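You operate a simulated robot arm through the tools that you are given. There is no shell and no other tool. Be economical: measure what you need, move in short steps, check, and stop when the job is done.

The job below is to be done with a simulated two-armed robot. You get a single attempt, and the scene is never put back.

JOB
Fetch the small square cake from the top of the tools table and set it on the right half of the middle shelf of the left steel shelving. Pick up the standing job card with one hand, pass it to the other hand and put it on the top of the tools table. Put the blue brush from the clear pot on the deck of the front loader. Put two of the filling lumps from the top of the long steel table on the top of the small steel table. Put one of the dough lumps from the top of the long steel table on top of the steel disc there. Open the back door of the side cabinet. Any order will do. Set down upright: standing job card.
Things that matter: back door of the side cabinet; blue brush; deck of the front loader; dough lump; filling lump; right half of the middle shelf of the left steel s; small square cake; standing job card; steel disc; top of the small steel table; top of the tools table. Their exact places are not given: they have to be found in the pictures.

The check looks at the end state, three seconds after you hand in, the way a careful person would. Anything else that was tipped, shoved, dropped, spilled or broken makes it a failure.

ROBOT AND FRAMES
Two 7-joint arms with two-finger parallel grippers on one trunk, on a base that drives. Base frame: it is fixed to the floor where the robot stands at the start and does not move with it; the origin is under the middle of the robot, x ahead of it, y to its left, z up; the surface under the hand at the start is at about z = 0.8. Readings come in m, degrees, newtons and seconds.
The left shoulder is at the start at [0.045, 0.101, 1.11], the right one opposite. With the tool pointing down near the work surface each hand reaches from about 0.22 to 0.52 m from the robot's upright axis, wherever it stands, measured 20 degrees to its own side. Places, roughly: back door of the side cabinet [3.4, 0.9, 0.7]; blue brush (3x2x15 cm) [0.9, -2.2, 0.9]; deck of the front loader [2.5, -5.3, 0.7]; dough lump (6x6x5 cm) [7.7, -5.1, 0.8]; dough lump (7x6x5 cm) [7.7, -5.6, 0.8]; dough lump (7x7x5 cm) [7.2, -5.3, 0.8]; filling lump (7x6x5 cm) [7.6, -5.7, 0.8]; filling lump (7x7x5 cm) [7.3, -5.1, 0.8]; right half of the middle shelf of the left steel s [-1.4, 1.4, 1]; small square cake (5x5x3 cm) [0.5, 0.1, 0.8]; standing job card [0.75, -2, 0.75]; steel disc [7.5, -5.25, 0.75]; top of the small steel table [4.8, -1.4, 0.6]; top of the tools table [0.7, -0.4, 0.8]. Payload 2.4 kg a hand.
Tool frame (each hand has its own): the origin (TCP) lies between the finger pads and is the grasp point; the fingertips stand 0.024 m ahead of it; z points along the fingers, y is the line along which they close. Largest opening 0.068 m; finger width 0.017, thickness 0.01; the body of the gripper, 0.04 by 0.07 m, starts 0.041 m behind the TCP.
Orientation is that of the tool frame in the base frame, as [roll, pitch, yaw] about the fixed x, y, z axes, in that order (R = Rz(yaw) Ry(pitch) Rx(roll)). With the fingers straight down and closing along the base's y, the tool's x points along the base's -x, its y along +y and its z along -z.

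CONTROLS
- The arms move only by the tool nudge_tool. It takes "left_commands", "right_commands" or both (then of equal length, played together; a hand with none holds still); each is a list of rows, each a list of 7 numbers: the turn, a rotation vector about the base's x, y, z in degrees, then the shift along the base's x, y, z in m, then the finger opening in m, from 0 to 0.068. In form: [[rx, ry, rz, dx, dy, dz, jaw], ...]. A call has 1 to 8 rows; each row is the pose to reach, as a shift and turn from the pose commanded when the call began. Rows are played at 5 a second. More than 0.05 m and 8.6 degrees between two rows, or a gripper value outside its range, and nothing of the call is played. A pose out of reach is approached as far as the arm can. The call stops where the force on the tool passes 40 N (or 10 N more than at its start, if that is more) or the arm is blocked; 0.2 s more then pass. The fingers move at their own pace (about 0.072 m/s each) and stop on an object; they squeeze with about 22 N. The grip force told is the motor's: it shows also when the fingers shut on nothing. Time passes only in rows, and 0.2 s behind the last, so rows that repeat a pose let the fingers close. The reply holds the time, the measured pose of the TCP, the force on the tool along the base axes, the opening and the grip force, in the units named above and with some noise, with the torque about the TCP (base axes, N m) and any sound that the robot's microphone picked up.
- Cameras (640 x 400 px; columns grow to the right, rows downward): "scene" is now at [0.1271, 0.0155, 1.266]; the picture's right is [0.19, -0.98, 0.00], its down [-0.59, -0.12, -0.80] and it looks along [0.78, 0.15, -0.61] (base axes); focal length 249 px, centre (320, 200). "left" rides on the left gripper at [0.084, -0.011, -0.075] in its tool frame; the picture's right is [0.13, 0.99, 0.00], its down [-0.60, 0.08, -0.79] and it looks along [-0.79, 0.10, 0.61] (tool axes); focal length 251 px, centre (320, 200). "right" rides on the right gripper at [0.084, 0.011, -0.075] in its tool frame; the picture's right is [-0.13, 0.99, 0.00], its down [-0.60, -0.08, -0.79] and it looks along [-0.79, -0.10, 0.61] (tool axes); focal length 251 px, centre (320, 200).
- camera(camera): a new picture of that camera. It takes no simulated time.
- move_column(by): slides the trunk up (or, below 0, down) by that many m; the arms and the scene camera ride with it, the base frame stays. It gives what a move gives, with no picture.
- steer(legs): drives the robot by 1 to 6 legs, each [ahead, left, turn to the left] in m, m and degrees, along the robot's own axes; the way and the turn of a leg run together, so that a leg with both is an arc; at most 1.5 m and 180 degrees a leg. The arms and the cameras ride along, it lands a little off, and it stops where it bumps. It gives what a move gives.
- turn_head(pan, tilt): turns the head with the scene camera to pan (to the left, within 86 degrees either way) and tilt (down, from -29 to 69), counted from straight ahead of the robot. It gives what a move gives.
- locate(camera, pixels): for up to 12 pixels [column, row] of the newest picture of that camera ("zoom" is the newest enlarged one), the place [x, y, z] in the base frame of the surface seen there, good to about 0.002 m. It takes no simulated time.
- zoom(camera, box): a new picture of the part [left, top, right, bottom] of that camera's present view, enlarged. It takes no simulated time.
- finish_job(): hands the job in; it is judged then, once.

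Keep the steps short. Do not move on a guess: measure, check each grasp and each placing, and mend mistakes. In all there are 138 turns and 164 pictures (those below and enlarged ones count). Leave the grippers open and the arms clear of the work at the hand-in unless told otherwise, and finish with a single line.

The tools are called after "Emit:" as name(argument=value, ...) on one line, values as JSON. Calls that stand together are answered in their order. nudge_tool: Moves the arms, as the interface text tells. Its arguments: {"type":"object","properties":{"left_commands":{"type":"array","items":{"type":"array","items":{"type":"number"}}},"right_commands":{"type":"array","items":{"type":"array","items":{"type":"number"}}}},"required":[]} The other tools are called the same way: move_column (by) slides the trunk up or down; steer (legs) drives the base; turn_head (pan, tilt) turns the head that bears the scene camera; camera (camera) takes a picture; locate (camera, pixels) gives the place of the surface under pixels of a picture; zoom (camera, box) takes an enlarged picture of a part of a camera's view; finish_job () hands the job in.

At the start:

```text
time_s: 0.0
left_position: [0.3826, 0.1857, 1.0786]
left_ee_rot: [-180.0, 0.0, -180.0]
left_ft_force: [0.2, 0.2, -0.2]
left_moment: [0.02, -0.01, 0.0]
left_finger_gap: 0.0681
left_grasp_force: 0.0
right_position: [0.3802, -0.0822, 1.0242]
right_ee_rot: [-180.0, -0.1, 180.0]
right_ft_force: [-0.2, -0.5, -0.3]
right_moment: [0.03, 0.01, -0.01]
right_finger_gap: 0.0678
right_grasp_force: 0.0
trunk travel left (down, up): [-0.325, 0.524]
robot x, y, heading: [-0.0003, 0.0008, 0.3]
head pan, tilt: [11.0, 37.2]
```

scene: 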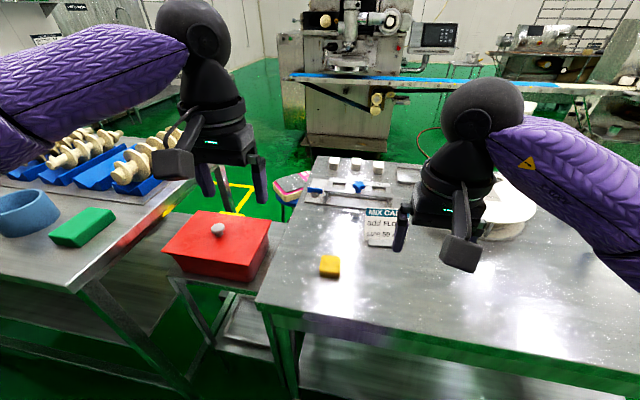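
right: 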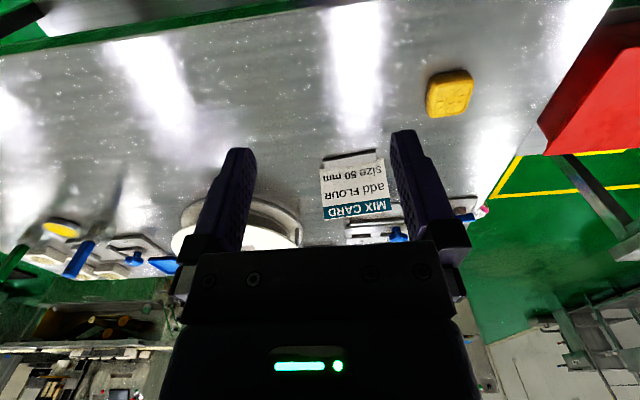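
left: 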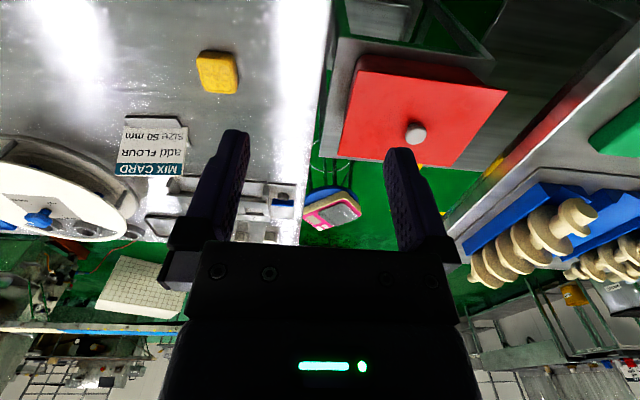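

I see the yellow square cake at scene (330,266). I will measure it and the table around it.

Emit:
locate(camera="scene", pixels=[[330, 262], [322, 258], [338, 258], [321, 276], [339, 277], [300, 285], [480, 300], [262, 300], [318, 160], [385, 225]])

Emit:
zoom(camera="scene", box=[260, 140, 560, 330])

```text
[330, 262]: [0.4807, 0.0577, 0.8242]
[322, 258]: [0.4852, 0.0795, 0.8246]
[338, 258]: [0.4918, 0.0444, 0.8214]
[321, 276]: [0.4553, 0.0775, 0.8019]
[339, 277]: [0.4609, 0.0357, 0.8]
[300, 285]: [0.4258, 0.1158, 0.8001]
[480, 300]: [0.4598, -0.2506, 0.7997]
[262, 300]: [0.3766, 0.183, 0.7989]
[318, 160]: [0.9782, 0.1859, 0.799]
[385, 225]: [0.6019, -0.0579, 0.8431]
```

```text
2.11 times, centred on (410, 235) of scene
```

zoom: 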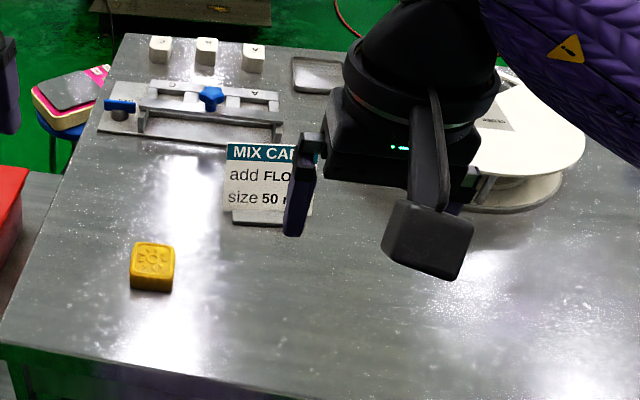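

Before grasping, I want to see the shelving so I can pick the grasp tilt. I turn the head left.

Emit:
turn_head(pan=86, tilt=15)

Emit:
camera(camera="scene")

```text
time_s: 1.5
left_position: [0.3813, 0.1857, 1.0783]
left_ee_rot: [-180.0, 0.0, -179.9]
left_ft_force: [0.2, 0.4, -0.9]
left_moment: [-0.01, -0.04, 0.01]
left_finger_gap: 0.0683
left_grasp_force: 0.1
right_position: [0.3793, -0.0828, 1.0233]
right_ee_rot: [179.9, 0.0, -180.0]
right_ft_force: [-0.2, 0.4, -0.6]
right_moment: [-0.02, 0.0, 0.01]
right_finger_gap: 0.068
right_grasp_force: 0.0
trunk travel left (down, up): [-0.325, 0.524]
robot x, y, heading: [0.0013, 0.0, 0.1]
head pan, tilt: [85.9, 15.0]
```

```text
159 pictures are left
```

scene: 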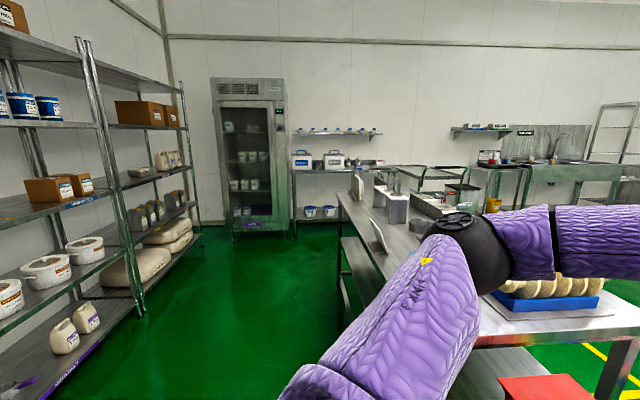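

Emit:
locate(camera="scene", pixels=[[100, 195], [95, 160], [140, 300], [60, 208], [88, 190], [20, 203], [130, 245], [185, 210], [75, 60], [95, 125], [20, 122], [95, 255]])

Emit:
zoom(camera="scene", box=[0, 20, 210, 330])

```text
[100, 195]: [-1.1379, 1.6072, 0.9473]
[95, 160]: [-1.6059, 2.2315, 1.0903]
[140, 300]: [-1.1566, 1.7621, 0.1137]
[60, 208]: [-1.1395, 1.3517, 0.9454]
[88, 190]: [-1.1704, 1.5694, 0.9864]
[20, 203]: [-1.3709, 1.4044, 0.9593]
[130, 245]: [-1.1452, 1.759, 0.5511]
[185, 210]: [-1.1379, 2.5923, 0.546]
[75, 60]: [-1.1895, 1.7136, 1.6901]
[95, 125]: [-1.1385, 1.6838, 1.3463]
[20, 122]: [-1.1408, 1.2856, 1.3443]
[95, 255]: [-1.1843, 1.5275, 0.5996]
```

```text
1.29 times, centred on (105, 175) of scene
```

zoom: 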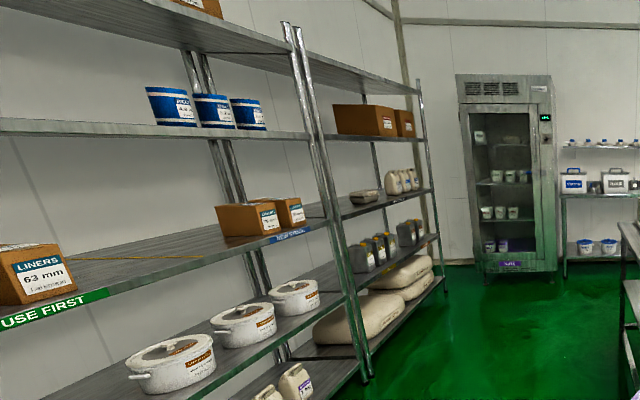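

The middle shelf's front edge is at x≈-1.14, its top z≈0.96, with the next shelf at 1.34. A grasp tilted 30° forward fits. I move the left hand above the cake with tilt and shift the right hand aside.

Emit:
nudge_tool(left_commands=[[0, -7.5, 0, 0.02, -0.03, -0.03, 0.068], [0, -15, 0, 0.04, -0.06, -0.06, 0.068], [0, -22.5, 0, 0.06, -0.09, -0.09, 0.068], [0, -30, 0, 0.075, -0.128, -0.12, 0.068]], right_commands=[[0, 0, 0, 0, -0.04, 0.01, 0.068], [0, 0, 0, 0, -0.08, 0.02, 0.068], [0, 0, 0, 0, -0.12, 0.04, 0.068], [0, 0, 0, 0, -0.16, 0.06, 0.068]])

Emit:
camera(camera="left")

Emit:
turn_head(pan=0, tilt=45)

Emit:
camera(camera="scene")

```text
refused: row 4 steps farther than a row can; nothing moved
```

```text
157 pictures are left
```

left: 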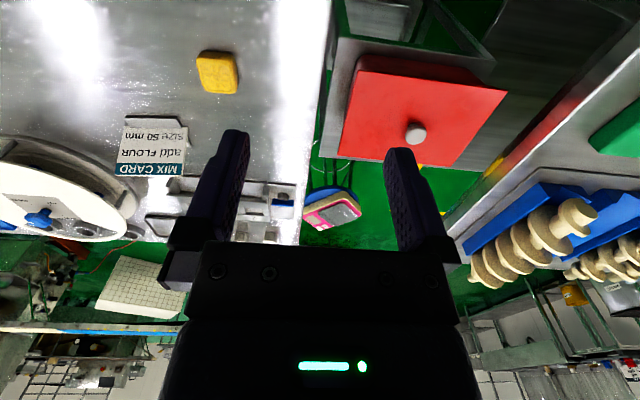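

```text
time_s: 3.1
left_position: [0.3819, 0.185, 1.0789]
left_ee_rot: [-180.0, 0.1, -180.0]
left_ft_force: [0.4, -0.1, -1.2]
left_moment: [0.02, -0.02, -0.01]
left_finger_gap: 0.068
left_grasp_force: 0.2
right_position: [0.3806, -0.0821, 1.0239]
right_ee_rot: [180.0, 0.0, -180.0]
right_ft_force: [0.2, 0.0, -0.6]
right_moment: [-0.02, 0.05, -0.02]
right_finger_gap: 0.0678
right_grasp_force: 0.1
trunk travel left (down, up): [-0.325, 0.524]
robot x, y, heading: [0.0015, 0.0002, -0.1]
head pan, tilt: [0.0, 45.0]
```

```text
156 pictures are left
```

scene: 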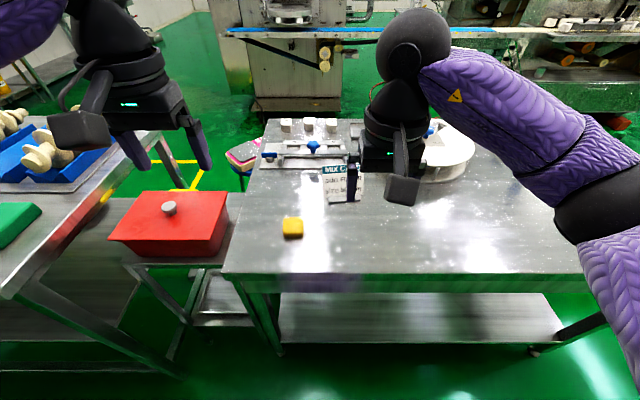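

The last row was slightly too long; I repeat with five even rows.

Emit:
nudge_tool(left_commands=[[0, -6, 0, 0.015, -0.026, -0.024, 0.068], [0, -12, 0, 0.03, -0.052, -0.048, 0.068], [0, -18, 0, 0.045, -0.078, -0.072, 0.068], [0, -24, 0, 0.06, -0.104, -0.096, 0.068], [0, -30, 0, 0.075, -0.128, -0.12, 0.068]], right_commands=[[0, 0, 0, 0, -0.03, 0.01, 0.068], [0, 0, 0, 0, -0.06, 0.02, 0.068], [0, 0, 0, 0, -0.09, 0.03, 0.068], [0, 0, 0, 0, -0.12, 0.04, 0.068], [0, 0, 0, 0, -0.15, 0.05, 0.068]])

Emit:
camera(camera="left")

Emit:
zoom(camera="scene", box=[220, 120, 380, 280])

```text
time_s: 4.3
left_position: [0.4554, 0.0572, 0.9603]
left_ee_rot: [-179.9, 30.1, -179.8]
left_ft_force: [-0.2, 0.4, 0.4]
left_moment: [0.0, 0.01, -0.04]
left_finger_gap: 0.0678
left_grasp_force: 0.0
right_position: [0.3786, -0.233, 1.0766]
right_ee_rot: [-179.9, 0.0, -180.0]
right_ft_force: [0.5, 0.3, -0.4]
right_moment: [0.02, -0.01, 0.0]
right_finger_gap: 0.0682
right_grasp_force: 0.0
trunk travel left (down, up): [-0.325, 0.524]
robot x, y, heading: [-0.0017, -0.0006, -0.0]
head pan, tilt: [0.0, 45.0]
```

```text
155 pictures are left
```

left: 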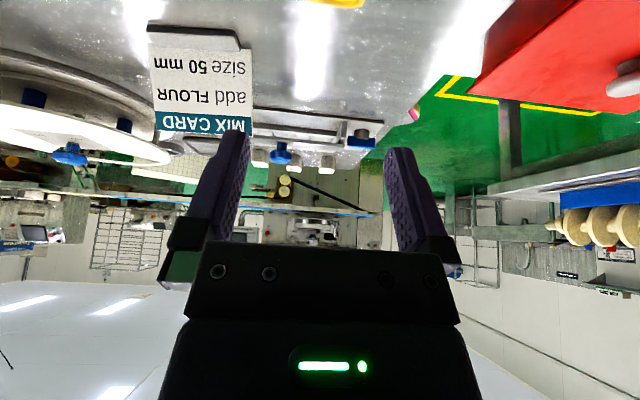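

```text
2.50 times, centred on (300, 200) of scene
```

zoom: 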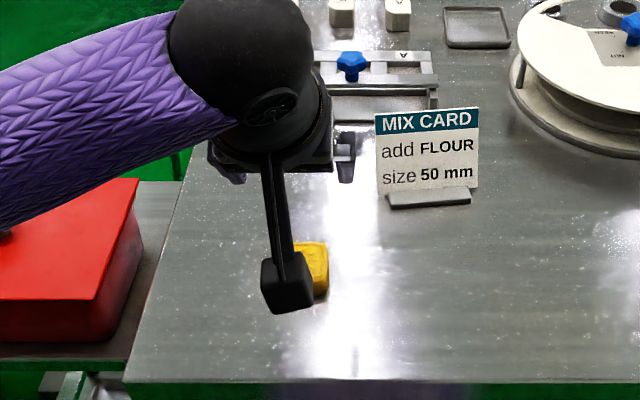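

The hand camera looks over the cake when tilted, but the measured cake centre is (0.473, 0.058), top 0.8245. I go down onto it in steps with fingers open.

Emit:
nudge_tool(left_commands=[[0, 0, 0, 0.008, 0.001, -0.045, 0.068], [0, 0, 0, 0.008, 0.001, -0.09, 0.068], [0, 0, 0, 0.008, 0.001, -0.115, 0.068], [0, 0, 0, 0.008, 0.001, -0.131, 0.068], [0, 0, 0, 0.008, 0.001, -0.131, 0.068]])

Emit:
zoom(camera="scene", box=[220, 150, 380, 250])

Emit:
camera(camera="left")

```text
time_s: 5.5
left_position: [0.4654, 0.0584, 0.8262]
left_ee_rot: [-179.9, 30.0, -179.9]
left_ft_force: [-0.1, -0.5, 1.0]
left_moment: [0.02, 0.01, 0.01]
left_finger_gap: 0.068
left_grasp_force: 0.0
right_position: [0.3793, -0.2333, 1.0752]
right_ee_rot: [179.9, 0.0, -179.9]
right_ft_force: [-0.3, -0.6, -0.3]
right_moment: [0.02, -0.03, 0.04]
right_finger_gap: 0.0679
right_grasp_force: 0.0
trunk travel left (down, up): [-0.325, 0.524]
robot x, y, heading: [0.0001, 0.0041, -0.0]
head pan, tilt: [0.0, 45.0]
```

```text
4.00 times, centred on (300, 200) of scene
```

zoom: 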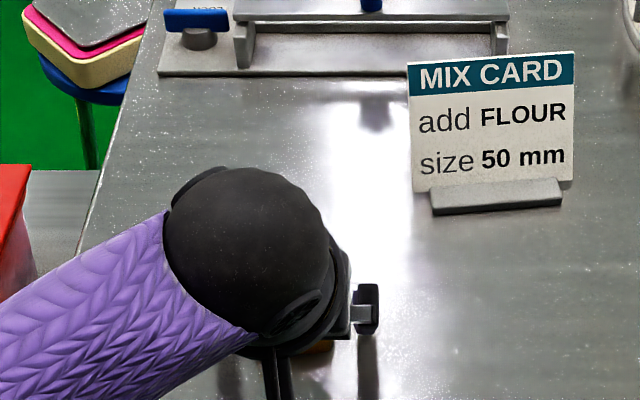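

```text
152 pictures are left
```

left: 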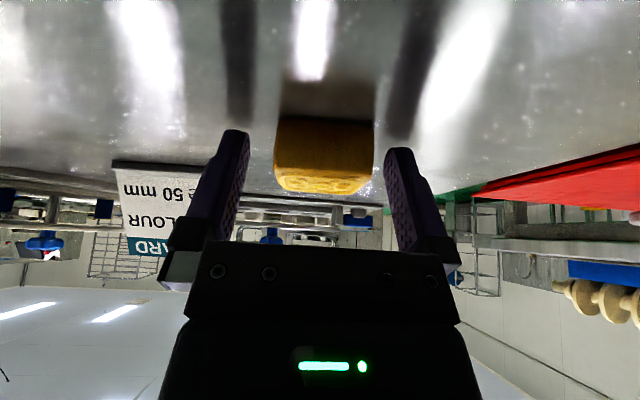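

The cake sits between the fingers. I check its x against the fingertips.

Emit:
locate(camera="left", pixels=[[324, 140], [280, 130], [370, 130], [322, 168], [335, 188], [243, 140], [393, 155]])

```text
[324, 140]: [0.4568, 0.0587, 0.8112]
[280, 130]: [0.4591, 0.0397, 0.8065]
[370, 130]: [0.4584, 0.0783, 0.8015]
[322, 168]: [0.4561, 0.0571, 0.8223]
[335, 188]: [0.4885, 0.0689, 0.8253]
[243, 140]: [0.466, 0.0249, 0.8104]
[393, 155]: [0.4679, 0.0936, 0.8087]
```

Cake spans x 0.457–0.497, y 0.038–0.080, centred on the tips. I close and lift.

Emit:
nudge_tool(left_commands=[[0, 0, 0, 0, 0, 0, 0.03], [0, 0, 0, 0, 0, 0, 0.03], [0, 0, 0, 0, 0, 0, 0.03], [0, 0, 0, 0, 0, 0.04, 0.03], [0, 0, 0, 0, 0, 0.09, 0.03], [0, 0, 0, 0, 0, 0.14, 0.03], [0, 0, 0, -0.02, 0.03, 0.18, 0.03]])

Emit:
camera(camera="left")

Emit:
turn_head(pan=-86, tilt=15)

Emit:
camera(camera="scene")

```text
refused: row 7 steps farther than a row can; nothing moved
```

```text
151 pictures are left
```

left: 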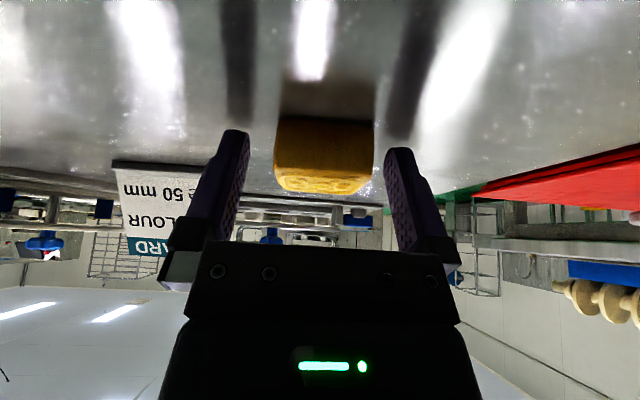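

```text
time_s: 7.1
left_position: [0.4642, 0.0592, 0.8255]
left_ee_rot: [-179.9, 30.0, -179.9]
left_ft_force: [-1.0, -1.0, -0.2]
left_moment: [-0.02, 0.01, -0.02]
left_finger_gap: 0.0681
left_grasp_force: 0.1
right_position: [0.3793, -0.2329, 1.0754]
right_ee_rot: [-180.0, 0.0, 179.9]
right_ft_force: [-0.2, -1.0, 0.2]
right_moment: [0.0, 0.0, 0.0]
right_finger_gap: 0.068
right_grasp_force: 0.0
trunk travel left (down, up): [-0.325, 0.524]
robot x, y, heading: [-0.0026, -0.002, -0.1]
head pan, tilt: [-85.9, 15.0]
```

```text
150 pictures are left
```

scene: 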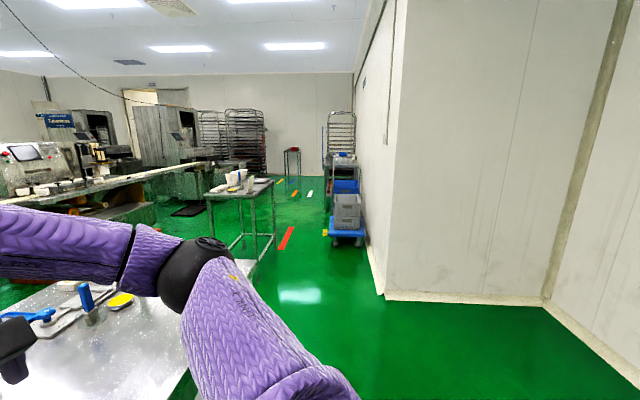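

The step was again a hair too long. I repeat with shorter rows.

Emit:
nudge_tool(left_commands=[[0, 0, 0, 0, 0, 0, 0.03], [0, 0, 0, 0, 0, 0, 0.03], [0, 0, 0, 0, 0, 0, 0.03], [0, 0, 0, 0, 0, 0.03, 0.03], [0, 0, 0, 0, 0, 0.07, 0.03], [0, 0, 0, 0, 0, 0.11, 0.03], [0, 0, 0, -0.01, 0.02, 0.15, 0.03], [0, 0, 0, -0.02, 0.04, 0.19, 0.03]])

Emit:
camera(camera="left")

```text
time_s: 8.9
left_position: [0.4443, 0.0986, 1.0186]
left_ee_rot: [-179.8, 30.0, -179.8]
left_ft_force: [0.1, 0.3, -0.8]
left_moment: [-0.03, 0.0, 0.07]
left_finger_gap: 0.0466
left_grasp_force: 22.3
right_position: [0.3799, -0.2328, 1.0757]
right_ee_rot: [-180.0, 0.1, -179.9]
right_ft_force: [0.4, -0.5, 0.5]
right_moment: [0.02, 0.0, -0.04]
right_finger_gap: 0.0681
right_grasp_force: 0.0
trunk travel left (down, up): [-0.325, 0.524]
robot x, y, heading: [0.0007, 0.0007, 0.0]
head pan, tilt: [-85.9, 15.0]
```

```text
149 pictures are left
```

left: 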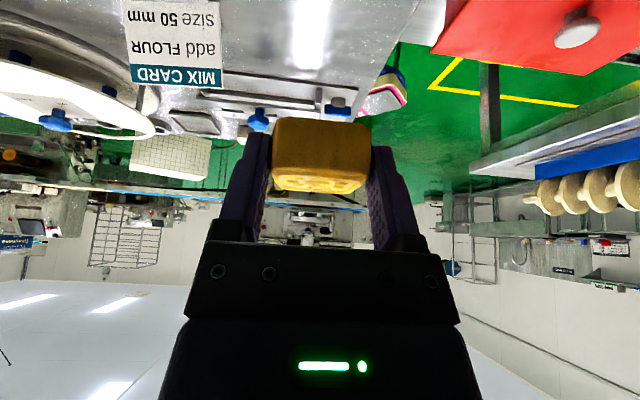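

The cake is held (gap 0.0466, 22 N). I back off 0.5 m from the table and turn left 90°, then look.

Emit:
steer(legs=[[-0.5, 0, 0], [0, 0, 90]])

Emit:
turn_head(pan=15, tilt=25)

Emit:
camera(camera="scene")

```text
time_s: 15.6
left_position: [-0.5941, 0.4446, 1.0176]
left_ee_rot: [-179.9, 30.0, -90.2]
left_ft_force: [0.7, 0.2, -0.7]
left_moment: [-0.04, -0.01, 0.02]
left_finger_gap: 0.0463
left_grasp_force: 22.3
right_position: [-0.2644, 0.3766, 1.0755]
right_ee_rot: [180.0, 0.0, -90.4]
right_ft_force: [-0.1, 0.0, 0.2]
right_moment: [0.0, -0.01, 0.02]
right_finger_gap: 0.068
right_grasp_force: 0.1
trunk travel left (down, up): [-0.325, 0.524]
robot x, y, heading: [-0.5012, -0.0001, 89.5]
head pan, tilt: [-85.9, 15.0]
```

```text
time_s: 17.4
left_position: [-0.594, 0.4439, 1.0181]
left_ee_rot: [-180.0, 30.1, -90.2]
left_ft_force: [0.3, -0.2, -0.6]
left_moment: [0.0, 0.02, -0.01]
left_finger_gap: 0.0464
left_grasp_force: 22.0
right_position: [-0.264, 0.3779, 1.0751]
right_ee_rot: [180.0, 0.0, -90.3]
right_ft_force: [0.4, 1.2, 0.2]
right_moment: [0.02, -0.02, 0.0]
right_finger_gap: 0.0676
right_grasp_force: 0.1
trunk travel left (down, up): [-0.325, 0.524]
robot x, y, heading: [-0.4997, -0.0015, 89.4]
head pan, tilt: [15.0, 25.0]
```

```text
148 pictures are left
```

scene: 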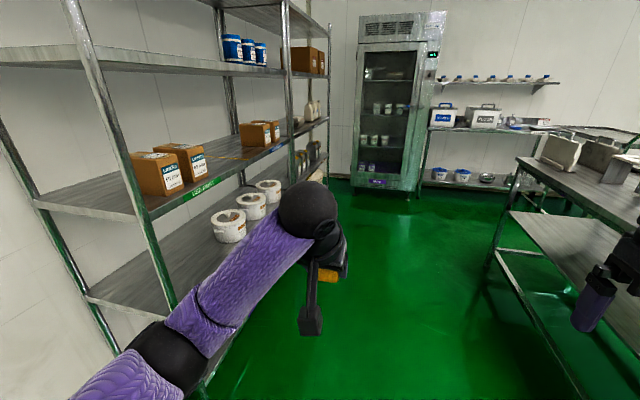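

Emit:
locate(camera="scene", pixels=[[497, 255], [515, 160], [133, 210], [290, 130], [240, 155], [210, 165], [260, 150], [275, 130], [430, 300]])

Emit:
zoom(camera="scene", box=[120, 90, 330, 220])

```text
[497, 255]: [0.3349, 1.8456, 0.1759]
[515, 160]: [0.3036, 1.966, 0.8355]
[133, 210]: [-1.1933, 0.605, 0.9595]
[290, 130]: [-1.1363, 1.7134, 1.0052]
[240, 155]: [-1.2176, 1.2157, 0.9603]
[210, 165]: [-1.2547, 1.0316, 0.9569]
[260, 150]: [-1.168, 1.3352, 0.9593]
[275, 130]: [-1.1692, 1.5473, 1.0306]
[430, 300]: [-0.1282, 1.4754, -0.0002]
```

```text
3.05 times, centred on (225, 155) of scene
```

zoom: 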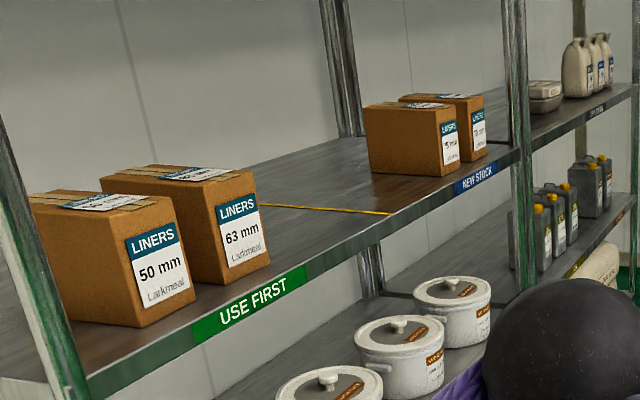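

Emit:
locate(camera="zoom", pixels=[[390, 213], [330, 209], [400, 172], [442, 176], [370, 170], [410, 195], [485, 158], [512, 150], [350, 140]])

```text
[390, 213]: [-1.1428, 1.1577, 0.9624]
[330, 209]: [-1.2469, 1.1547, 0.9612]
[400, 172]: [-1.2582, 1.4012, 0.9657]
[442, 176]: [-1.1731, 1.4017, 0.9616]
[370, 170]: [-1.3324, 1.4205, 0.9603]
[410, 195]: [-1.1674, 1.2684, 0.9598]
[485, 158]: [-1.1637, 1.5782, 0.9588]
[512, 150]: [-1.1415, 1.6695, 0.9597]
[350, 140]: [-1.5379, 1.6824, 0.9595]
```

The free patch is y 1.16–1.40 between the yellow line and the boxes. I will drive 1.375 m ahead and turn left 90° to face the shelf.

Emit:
steer(legs=[[1.37, 0, 0], [0, 0, 90.5], [0.15, 0, 0]])

Emit:
turn_head(pan=0, tilt=25)

Emit:
camera(camera="scene")

```text
time_s: 29.0
left_position: [-1.0903, 1.2343, 1.0182]
left_ee_rot: [-179.9, 29.7, 1.4]
left_ft_force: [-0.6, 0.2, -0.7]
left_moment: [-0.01, 0.0, 0.0]
left_finger_gap: 0.0463
left_grasp_force: 21.9
right_position: [-1.0329, 1.5675, 1.0744]
right_ee_rot: [180.0, 0.0, 1.2]
right_ft_force: [0.4, 0.4, -0.4]
right_moment: [-0.01, 0.01, -0.02]
right_finger_gap: 0.068
right_grasp_force: 0.0
trunk travel left (down, up): [-0.325, 0.524]
robot x, y, heading: [-0.6468, 1.3429, -178.7]
head pan, tilt: [15.0, 25.0]
```

```text
time_s: 29.8
left_position: [-1.0896, 1.2356, 1.0167]
left_ee_rot: [-180.0, 30.0, 1.5]
left_ft_force: [-0.5, -0.1, 0.1]
left_moment: [-0.01, -0.02, 0.0]
left_finger_gap: 0.0462
left_grasp_force: 22.0
right_position: [-1.0326, 1.5678, 1.0751]
right_ee_rot: [180.0, 0.0, 1.3]
right_ft_force: [-0.7, 0.1, -1.0]
right_moment: [0.06, -0.04, -0.01]
right_finger_gap: 0.0682
right_grasp_force: 0.1
trunk travel left (down, up): [-0.325, 0.524]
robot x, y, heading: [-0.6461, 1.3453, -179.0]
head pan, tilt: [0.0, 25.0]
```

```text
146 pictures are left
```

scene: 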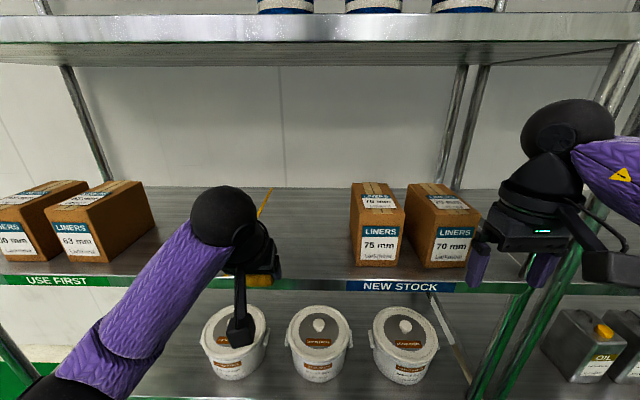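

Facing the shelf. I carry the cake in over the free patch at the present height, to TCP (-1.20, 1.28).

Emit:
nudge_tool(left_commands=[[0, 0, 0, 0, 0.02, 0.01, 0.03], [0, 0, 0, -0.035, 0.044, 0.01, 0.03], [0, 0, 0, -0.07, 0.044, 0.01, 0.03], [0, 0, 0, -0.11, 0.044, 0.01, 0.03], [0, 0, 0, -0.11, 0.044, 0.01, 0.03]])

Emit:
camera(camera="left")

Emit:
camera(camera="scene")

```text
time_s: 31.0
left_position: [-1.2005, 1.279, 1.0271]
left_ee_rot: [-179.9, 30.0, 1.3]
left_ft_force: [0.3, -0.6, -0.5]
left_moment: [0.03, 0.01, 0.0]
left_finger_gap: 0.0464
left_grasp_force: 21.7
right_position: [-1.0322, 1.5687, 1.075]
right_ee_rot: [-180.0, 0.0, 1.4]
right_ft_force: [0.0, 0.0, 0.0]
right_moment: [0.02, 0.0, 0.0]
right_finger_gap: 0.0679
right_grasp_force: 0.0
trunk travel left (down, up): [-0.325, 0.524]
robot x, y, heading: [-0.6468, 1.3408, -178.6]
head pan, tilt: [0.0, 25.0]
```

```text
145 pictures are left
```

left: 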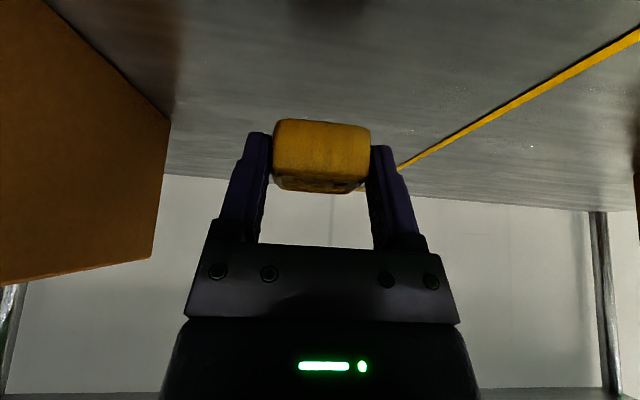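

```text
144 pictures are left
```

scene: 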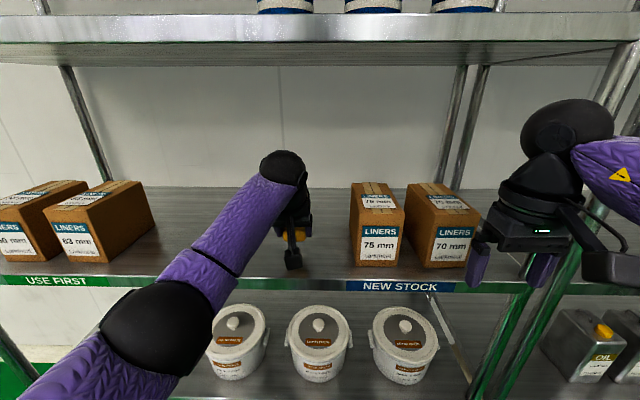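

In place, well right of the yellow line. I lower 0.04 m, open, then retreat up and back along the approach.

Emit:
nudge_tool(left_commands=[[0, 0, 0, 0, 0, -0.02, 0.03], [0, 0, 0, 0, 0, -0.032, 0.03], [0, 0, 0, 0, 0, -0.04, 0.03], [0, 0, 0, 0, 0, -0.041, 0.03]])

Emit:
camera(camera="left")

```text
time_s: 32.0
left_position: [-1.1995, 1.2802, 0.9863]
left_ee_rot: [-180.0, 30.1, 1.5]
left_ft_force: [-0.4, 0.0, -0.4]
left_moment: [-0.04, 0.02, -0.01]
left_finger_gap: 0.0463
left_grasp_force: 21.9
right_position: [-1.032, 1.5682, 1.0746]
right_ee_rot: [179.9, -0.1, 1.3]
right_ft_force: [-0.7, 0.6, 0.3]
right_moment: [0.01, -0.02, 0.03]
right_finger_gap: 0.0681
right_grasp_force: 0.0
trunk travel left (down, up): [-0.325, 0.524]
robot x, y, heading: [-0.6456, 1.3439, -178.5]
head pan, tilt: [0.0, 25.0]
```

```text
143 pictures are left
```

left: 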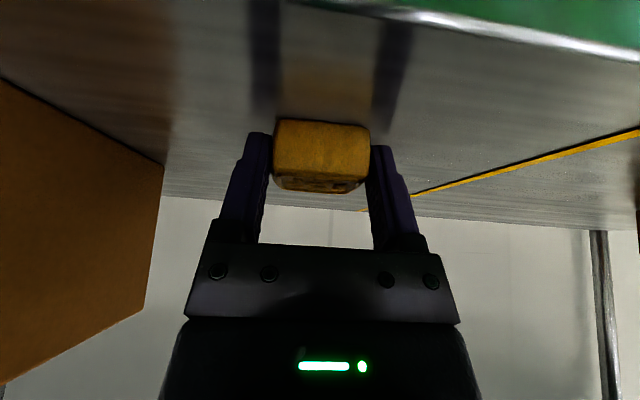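

Emit:
nudge_tool(left_commands=[[0, 0, 0, 0, 0, -0.001, 0.03], [0, 0, 0, 0, 0, -0.002, 0.03], [0, 0, 0, 0, 0, -0.003, 0.03]])

```text
time_s: 32.8
left_position: [-1.1998, 1.2797, 0.985]
left_ee_rot: [-180.0, 30.3, 1.5]
left_ft_force: [-5.7, -0.1, 20.8]
left_moment: [0.01, 0.08, 0.03]
left_finger_gap: 0.0464
left_grasp_force: 22.0
right_position: [-1.0291, 1.5676, 1.0758]
right_ee_rot: [180.0, 0.0, 1.3]
right_ft_force: [0.1, -0.6, 1.0]
right_moment: [0.0, 0.02, -0.01]
right_finger_gap: 0.0681
right_grasp_force: 0.0
trunk travel left (down, up): [-0.325, 0.524]
robot x, y, heading: [-0.6479, 1.3435, -178.3]
head pan, tilt: [0.0, 25.0]
```

Contact (20 N). I ease up 1.5 mm, open and back away.

Emit:
nudge_tool(left_commands=[[0, 0, 0, 0, 0, 0.0015, 0.03], [0, 0, 0, 0, 0, 0.0015, 0.068], [0, 0, 0, 0, 0, 0.0015, 0.068], [0, 0, 0, 0, 0, 0.0015, 0.068], [0, 0, 0, 0.01, 0, 0.03, 0.068], [0, 0, 0, 0.05, 0, 0.05, 0.068], [0, 0, 0, 0.095, 0, 0.05, 0.068], [0, 0, 0, 0.14, 0, 0.05, 0.068]])

Emit:
camera(camera="left")

Emit:
camera(camera="scene")

```text
time_s: 34.6
left_position: [-1.0592, 1.2808, 1.0336]
left_ee_rot: [180.0, 30.0, 1.4]
left_ft_force: [0.4, 0.1, -0.1]
left_moment: [-0.03, 0.03, -0.01]
left_finger_gap: 0.0678
left_grasp_force: 0.1
right_position: [-1.0313, 1.5673, 1.0754]
right_ee_rot: [179.9, 0.0, 1.3]
right_ft_force: [-0.6, -0.3, 0.5]
right_moment: [0.01, 0.0, -0.01]
right_finger_gap: 0.0678
right_grasp_force: 0.1
trunk travel left (down, up): [-0.325, 0.524]
robot x, y, heading: [-0.6482, 1.3446, -178.8]
head pan, tilt: [0.0, 25.0]
```

```text
142 pictures are left
```

left: 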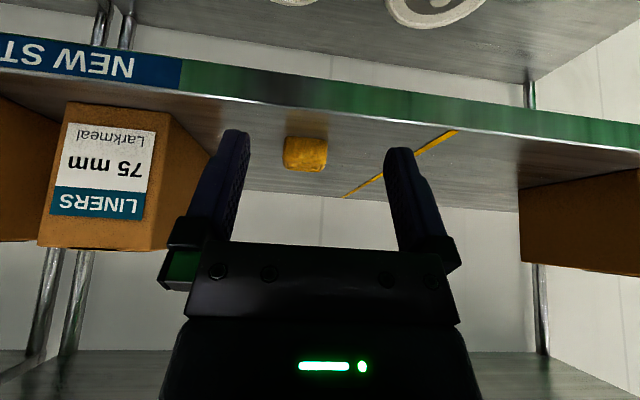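

```text
141 pictures are left
```

scene: 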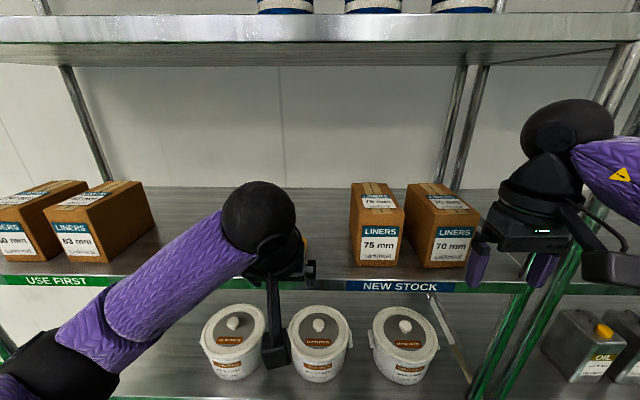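

The cake sits well on the shelf. I back off, straighten the left hand, turn toward -y and drive back to near the origin.

Emit:
steer(legs=[[-0.3, 0, 0], [0, 0, 89], [1.3, 0.3, 0]])

Emit:
nudge_tool(left_commands=[[-7.5, 0, 0, 0, 0, 0, 0.068], [-15, 0, 0, 0, 0, 0, 0.068], [-22.5, 0, 0, 0, 0, 0, 0.068], [-30, 0, 0, 0, 0, 0, 0.068]])

Emit:
turn_head(pan=10, tilt=25)

Emit:
camera(camera="scene")

```text
time_s: 46.6
left_position: [-0.0114, -0.3652, 1.0341]
left_ee_rot: [-179.9, 29.9, 89.8]
left_ft_force: [1.1, 0.7, 0.0]
left_moment: [0.01, -0.01, -0.01]
left_finger_gap: 0.0681
left_grasp_force: 0.1
right_position: [-0.2988, -0.3303, 1.0744]
right_ee_rot: [180.0, 0.0, 89.8]
right_ft_force: [-0.1, -0.4, 1.0]
right_moment: [-0.03, 0.0, 0.03]
right_finger_gap: 0.068
right_grasp_force: 0.0
trunk travel left (down, up): [-0.325, 0.524]
robot x, y, heading: [-0.0642, 0.0483, -90.1]
head pan, tilt: [0.0, 25.0]
```

```text
time_s: 47.6
left_position: [-0.0125, -0.3649, 1.034]
left_ee_rot: [-180.0, 60.1, 89.9]
left_ft_force: [1.2, -0.7, -0.1]
left_moment: [-0.01, 0.01, -0.01]
left_finger_gap: 0.068
left_grasp_force: 0.0
right_position: [-0.2984, -0.3285, 1.0752]
right_ee_rot: [180.0, 0.0, 89.8]
right_ft_force: [-0.3, 0.0, -0.1]
right_moment: [0.02, 0.02, 0.01]
right_finger_gap: 0.0677
right_grasp_force: 0.0
trunk travel left (down, up): [-0.325, 0.524]
robot x, y, heading: [-0.062, 0.0513, -90.4]
head pan, tilt: [0.0, 25.0]
```

```text
time_s: 48.3
left_position: [-0.0102, -0.3654, 1.0339]
left_ee_rot: [179.9, 59.8, 89.7]
left_ft_force: [-0.7, -0.7, 0.6]
left_moment: [-0.02, 0.0, -0.02]
left_finger_gap: 0.0679
left_grasp_force: 0.0
right_position: [-0.2986, -0.3292, 1.0747]
right_ee_rot: [-180.0, 0.0, 89.7]
right_ft_force: [-0.5, -0.2, -0.3]
right_moment: [0.0, 0.02, -0.01]
right_finger_gap: 0.0678
right_grasp_force: 0.0
trunk travel left (down, up): [-0.325, 0.524]
robot x, y, heading: [-0.0646, 0.0472, -90.2]
head pan, tilt: [10.0, 25.0]
```

```text
140 pictures are left
```

scene: 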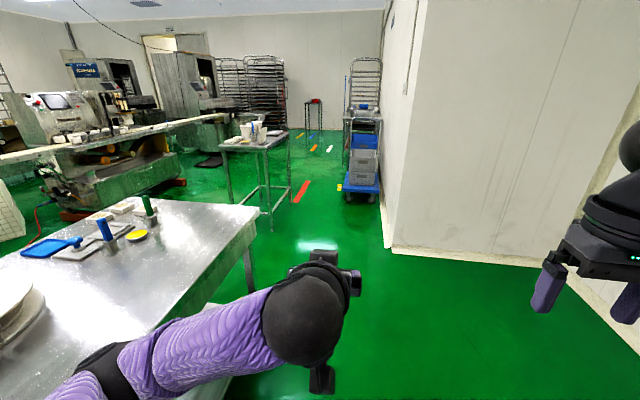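

I rotated the wrong way; I undo it (+60° about x) and measure the small table ahead.

Emit:
nudge_tool(left_commands=[[8, 0, 0, 0, 0, 0, 0.068], [16, 0, 0, 0, 0, 0, 0.068], [24, 0, 0, 0, 0, 0, 0.068], [32, 0, 0, 0, 0, 0, 0.068], [40, 0, 0, 0, 0, 0, 0.068], [48, 0, 0, 0, 0, 0, 0.068], [56, 0, 0, 0, 0, 0, 0.068], [60, 0, 0, 0, 0, 0, 0.068]])

Emit:
locate(camera="scene", pixels=[[220, 145], [268, 150], [290, 130], [258, 207], [393, 250], [360, 185], [350, 190], [213, 300], [272, 232], [300, 190]])

Emit:
zoom(camera="scene", box=[200, 100, 400, 225])

```text
time_s: 50.1
left_position: [-0.0125, -0.3664, 1.0335]
left_ee_rot: [-179.8, -0.1, 90.0]
left_ft_force: [0.9, 0.2, -0.6]
left_moment: [0.0, -0.03, -0.01]
left_finger_gap: 0.068
left_grasp_force: 0.1
right_position: [-0.2976, -0.3289, 1.0743]
right_ee_rot: [179.9, 0.0, 89.7]
right_ft_force: [-0.2, -0.2, -1.1]
right_moment: [0.01, -0.01, 0.01]
right_finger_gap: 0.0682
right_grasp_force: 0.0
trunk travel left (down, up): [-0.325, 0.524]
robot x, y, heading: [-0.0642, 0.0502, -90.2]
head pan, tilt: [10.0, 25.0]
```

```text
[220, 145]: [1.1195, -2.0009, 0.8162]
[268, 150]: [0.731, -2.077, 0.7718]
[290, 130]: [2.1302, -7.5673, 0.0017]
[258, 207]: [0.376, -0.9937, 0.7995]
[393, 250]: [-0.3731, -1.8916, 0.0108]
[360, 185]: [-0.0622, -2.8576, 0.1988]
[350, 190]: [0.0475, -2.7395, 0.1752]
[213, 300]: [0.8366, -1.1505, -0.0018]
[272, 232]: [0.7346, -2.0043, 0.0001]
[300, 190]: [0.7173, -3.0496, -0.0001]
```

```text
3.20 times, centred on (300, 162) of scene
```

zoom: 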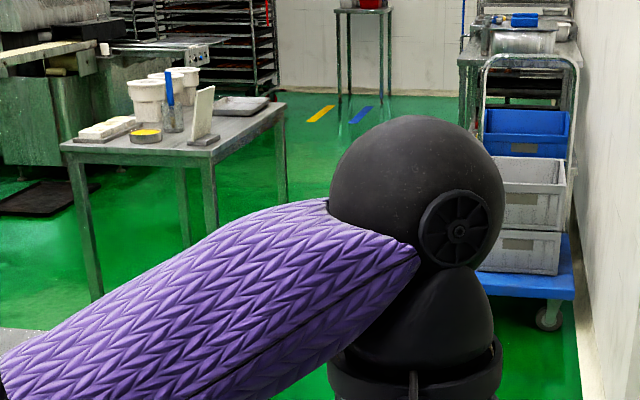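

The side table stands at x≈0.73–1.1, y≈-2.0…-2.5 with card, pot and brush. I drive there and turn to face +x.

Emit:
steer(legs=[[1.4, 0, 0], [0.7, 0.22, 0], [0, 0, 90]])

Emit:
turn_head(pan=0, tilt=35)

Emit:
camera(camera="scene")

```text
time_s: 64.6
left_position: [0.5782, -1.9993, 1.0332]
left_ee_rot: [-179.8, 0.0, -177.7]
left_ft_force: [-0.7, -0.4, 0.0]
left_moment: [-0.03, -0.03, -0.02]
left_finger_gap: 0.0679
left_grasp_force: 0.1
right_position: [0.5543, -2.2866, 1.075]
right_ee_rot: [180.0, 0.1, -177.8]
right_ft_force: [0.1, -0.7, -0.1]
right_moment: [0.02, -0.05, -0.01]
right_finger_gap: 0.068
right_grasp_force: 0.1
trunk travel left (down, up): [-0.325, 0.524]
robot x, y, heading: [0.1637, -2.0683, 2.3]
head pan, tilt: [10.0, 25.0]
```

```text
time_s: 65.4
left_position: [0.5786, -1.9999, 1.0331]
left_ee_rot: [-179.8, 0.0, -177.6]
left_ft_force: [0.2, -0.1, -0.2]
left_moment: [-0.02, 0.01, 0.0]
left_finger_gap: 0.068
left_grasp_force: 0.0
right_position: [0.5545, -2.2877, 1.0752]
right_ee_rot: [180.0, 0.0, -177.9]
right_ft_force: [0.9, 0.7, 0.6]
right_moment: [-0.03, 0.03, -0.02]
right_finger_gap: 0.0681
right_grasp_force: 0.0
trunk travel left (down, up): [-0.325, 0.524]
robot x, y, heading: [0.167, -2.0682, 2.3]
head pan, tilt: [0.0, 35.0]
```

```text
138 pictures are left
```

scene: 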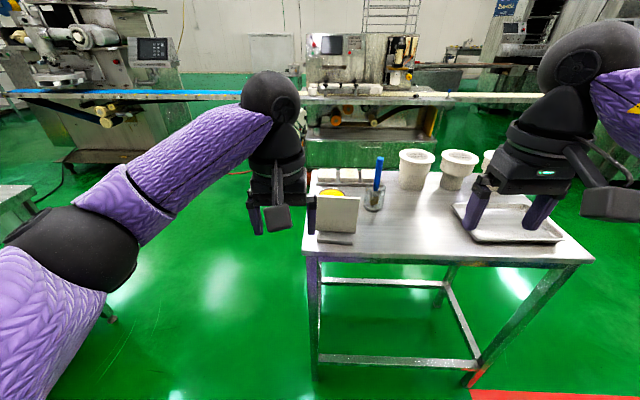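

Emit:
zoom(camera="scene", box=[290, 140, 450, 260])

Emit:
locate(camera="scene", pixels=[[317, 198], [359, 199], [338, 212], [320, 238], [350, 240], [318, 230], [356, 232], [380, 160], [376, 205], [305, 255], [593, 262], [376, 180]])

Emit:
camera(camera="left")

```text
3.33 times, centred on (370, 200) of scene
```

zoom: 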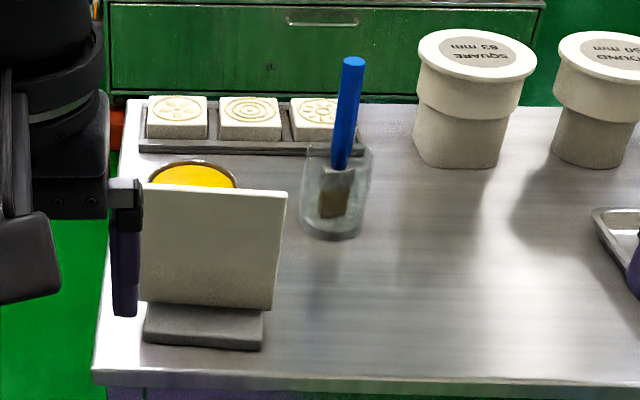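

```text
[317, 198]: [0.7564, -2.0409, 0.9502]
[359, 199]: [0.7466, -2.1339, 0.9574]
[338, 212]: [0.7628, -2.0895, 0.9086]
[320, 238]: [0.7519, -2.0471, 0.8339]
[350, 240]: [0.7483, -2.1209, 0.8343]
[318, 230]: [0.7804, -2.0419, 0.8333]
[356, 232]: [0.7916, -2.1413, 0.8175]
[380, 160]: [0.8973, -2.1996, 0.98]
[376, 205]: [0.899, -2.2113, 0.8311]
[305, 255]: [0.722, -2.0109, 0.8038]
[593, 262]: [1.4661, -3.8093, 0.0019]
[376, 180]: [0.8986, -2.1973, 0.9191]
```

```text
136 pictures are left
```

left: 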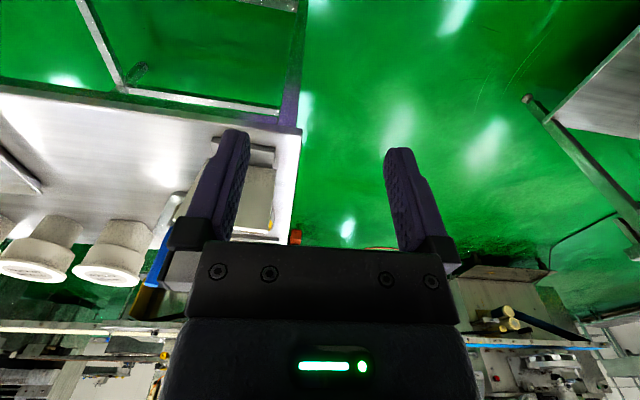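

The card stands at about (0.76,-2.09), top z≈0.955, on a small foot; brush at (0.90,-2.20). I move closer so the left hand can take the card.

Emit:
steer(legs=[[0.17, -0.1, -2.3]])

Emit:
turn_head(pan=5, tilt=50)

Emit:
nudge_tool(left_commands=[[0, 0, 0, -0.03, 0.02, 0.01, 0.068], [0, 0, 0, -0.06, 0.05, 0.03, 0.068], [0, 0, 0, -0.08, 0.09, 0.04, 0.068]])

Emit:
camera(camera="scene")

Emit:
zoom(camera="scene", box=[250, 80, 450, 230])

```text
time_s: 66.9
left_position: [0.7501, -2.1157, 1.034]
left_ee_rot: [-179.8, -0.2, 179.9]
left_ft_force: [-0.6, 0.7, 0.2]
left_moment: [0.0, 0.02, 0.0]
left_finger_gap: 0.0681
left_grasp_force: 0.0
right_position: [0.7149, -2.4012, 1.076]
right_ee_rot: [180.0, 0.0, 179.8]
right_ft_force: [0.7, 0.6, 0.6]
right_moment: [0.03, -0.01, 0.02]
right_finger_gap: 0.068
right_grasp_force: 0.0
trunk travel left (down, up): [-0.325, 0.524]
robot x, y, heading: [0.3354, -2.1667, -0.2]
head pan, tilt: [0.0, 35.0]
```

```text
time_s: 67.7
left_position: [0.7514, -2.1159, 1.0325]
left_ee_rot: [-179.8, -0.1, -180.0]
left_ft_force: [-0.1, -0.1, 0.1]
left_moment: [-0.02, 0.04, 0.03]
left_finger_gap: 0.0678
left_grasp_force: 0.0
right_position: [0.7154, -2.4005, 1.0743]
right_ee_rot: [-179.9, 0.1, 179.8]
right_ft_force: [0.3, 0.1, 0.1]
right_moment: [0.0, -0.01, 0.03]
right_finger_gap: 0.0682
right_grasp_force: 0.0
trunk travel left (down, up): [-0.325, 0.524]
robot x, y, heading: [0.3372, -2.1675, -0.3]
head pan, tilt: [5.0, 50.0]
```

```text
time_s: 68.5
left_position: [0.6743, -2.0271, 1.0737]
left_ee_rot: [-179.9, 0.0, 179.9]
left_ft_force: [0.2, 0.0, 0.3]
left_moment: [-0.03, 0.0, 0.01]
left_finger_gap: 0.0679
left_grasp_force: 0.1
right_position: [0.7149, -2.4007, 1.0751]
right_ee_rot: [-180.0, 0.0, 179.8]
right_ft_force: [-1.1, 0.1, -0.5]
right_moment: [0.01, -0.01, 0.0]
right_finger_gap: 0.0681
right_grasp_force: 0.0
trunk travel left (down, up): [-0.325, 0.524]
robot x, y, heading: [0.3374, -2.1655, 0.1]
head pan, tilt: [5.0, 50.0]
```

```text
135 pictures are left
```

scene: 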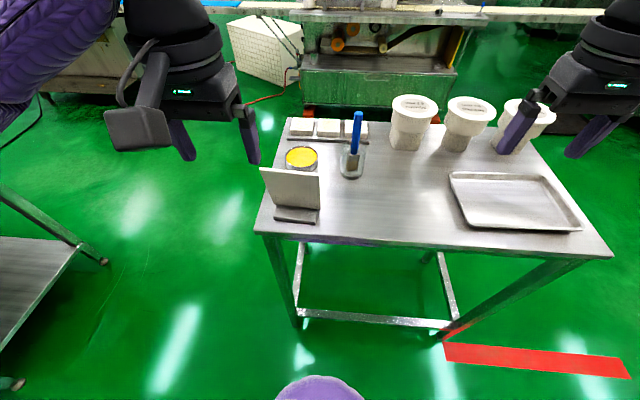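

```text
2.67 times, centred on (350, 155) of scene
```

zoom: 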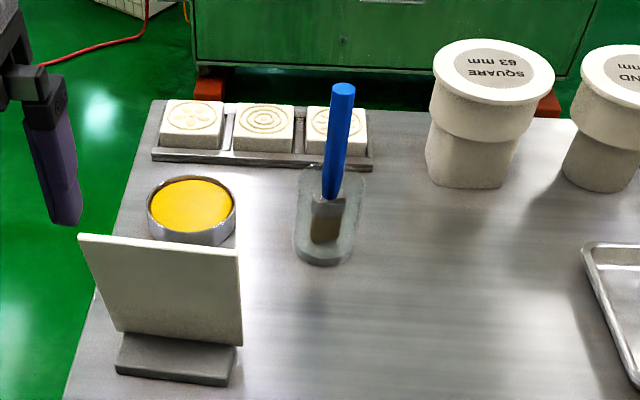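

Emit:
locate(camera="zoom", pixels=[[82, 239], [160, 245], [237, 254], [160, 290], [113, 328], [238, 338], [120, 342], [233, 358], [120, 368], [226, 382], [300, 320], [158, 239]])

Emit:
locate(camera="scene", pixels=[[340, 215], [258, 232], [300, 158], [290, 165], [316, 168], [357, 114], [355, 150], [351, 172]])

```text
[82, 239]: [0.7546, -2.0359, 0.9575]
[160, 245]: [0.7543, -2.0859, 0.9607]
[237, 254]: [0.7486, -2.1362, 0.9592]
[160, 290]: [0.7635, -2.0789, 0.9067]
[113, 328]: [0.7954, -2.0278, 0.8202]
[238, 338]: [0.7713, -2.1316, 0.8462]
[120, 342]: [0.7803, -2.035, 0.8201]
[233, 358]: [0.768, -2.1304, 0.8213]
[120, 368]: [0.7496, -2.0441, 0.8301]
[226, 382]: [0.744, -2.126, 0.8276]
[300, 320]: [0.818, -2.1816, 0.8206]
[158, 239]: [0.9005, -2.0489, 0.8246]
```

```text
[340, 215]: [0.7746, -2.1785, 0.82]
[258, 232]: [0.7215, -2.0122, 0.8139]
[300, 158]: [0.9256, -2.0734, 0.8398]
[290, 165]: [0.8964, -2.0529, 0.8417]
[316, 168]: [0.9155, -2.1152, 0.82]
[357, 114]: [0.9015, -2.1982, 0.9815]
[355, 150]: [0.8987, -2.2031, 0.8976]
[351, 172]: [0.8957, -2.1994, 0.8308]
```

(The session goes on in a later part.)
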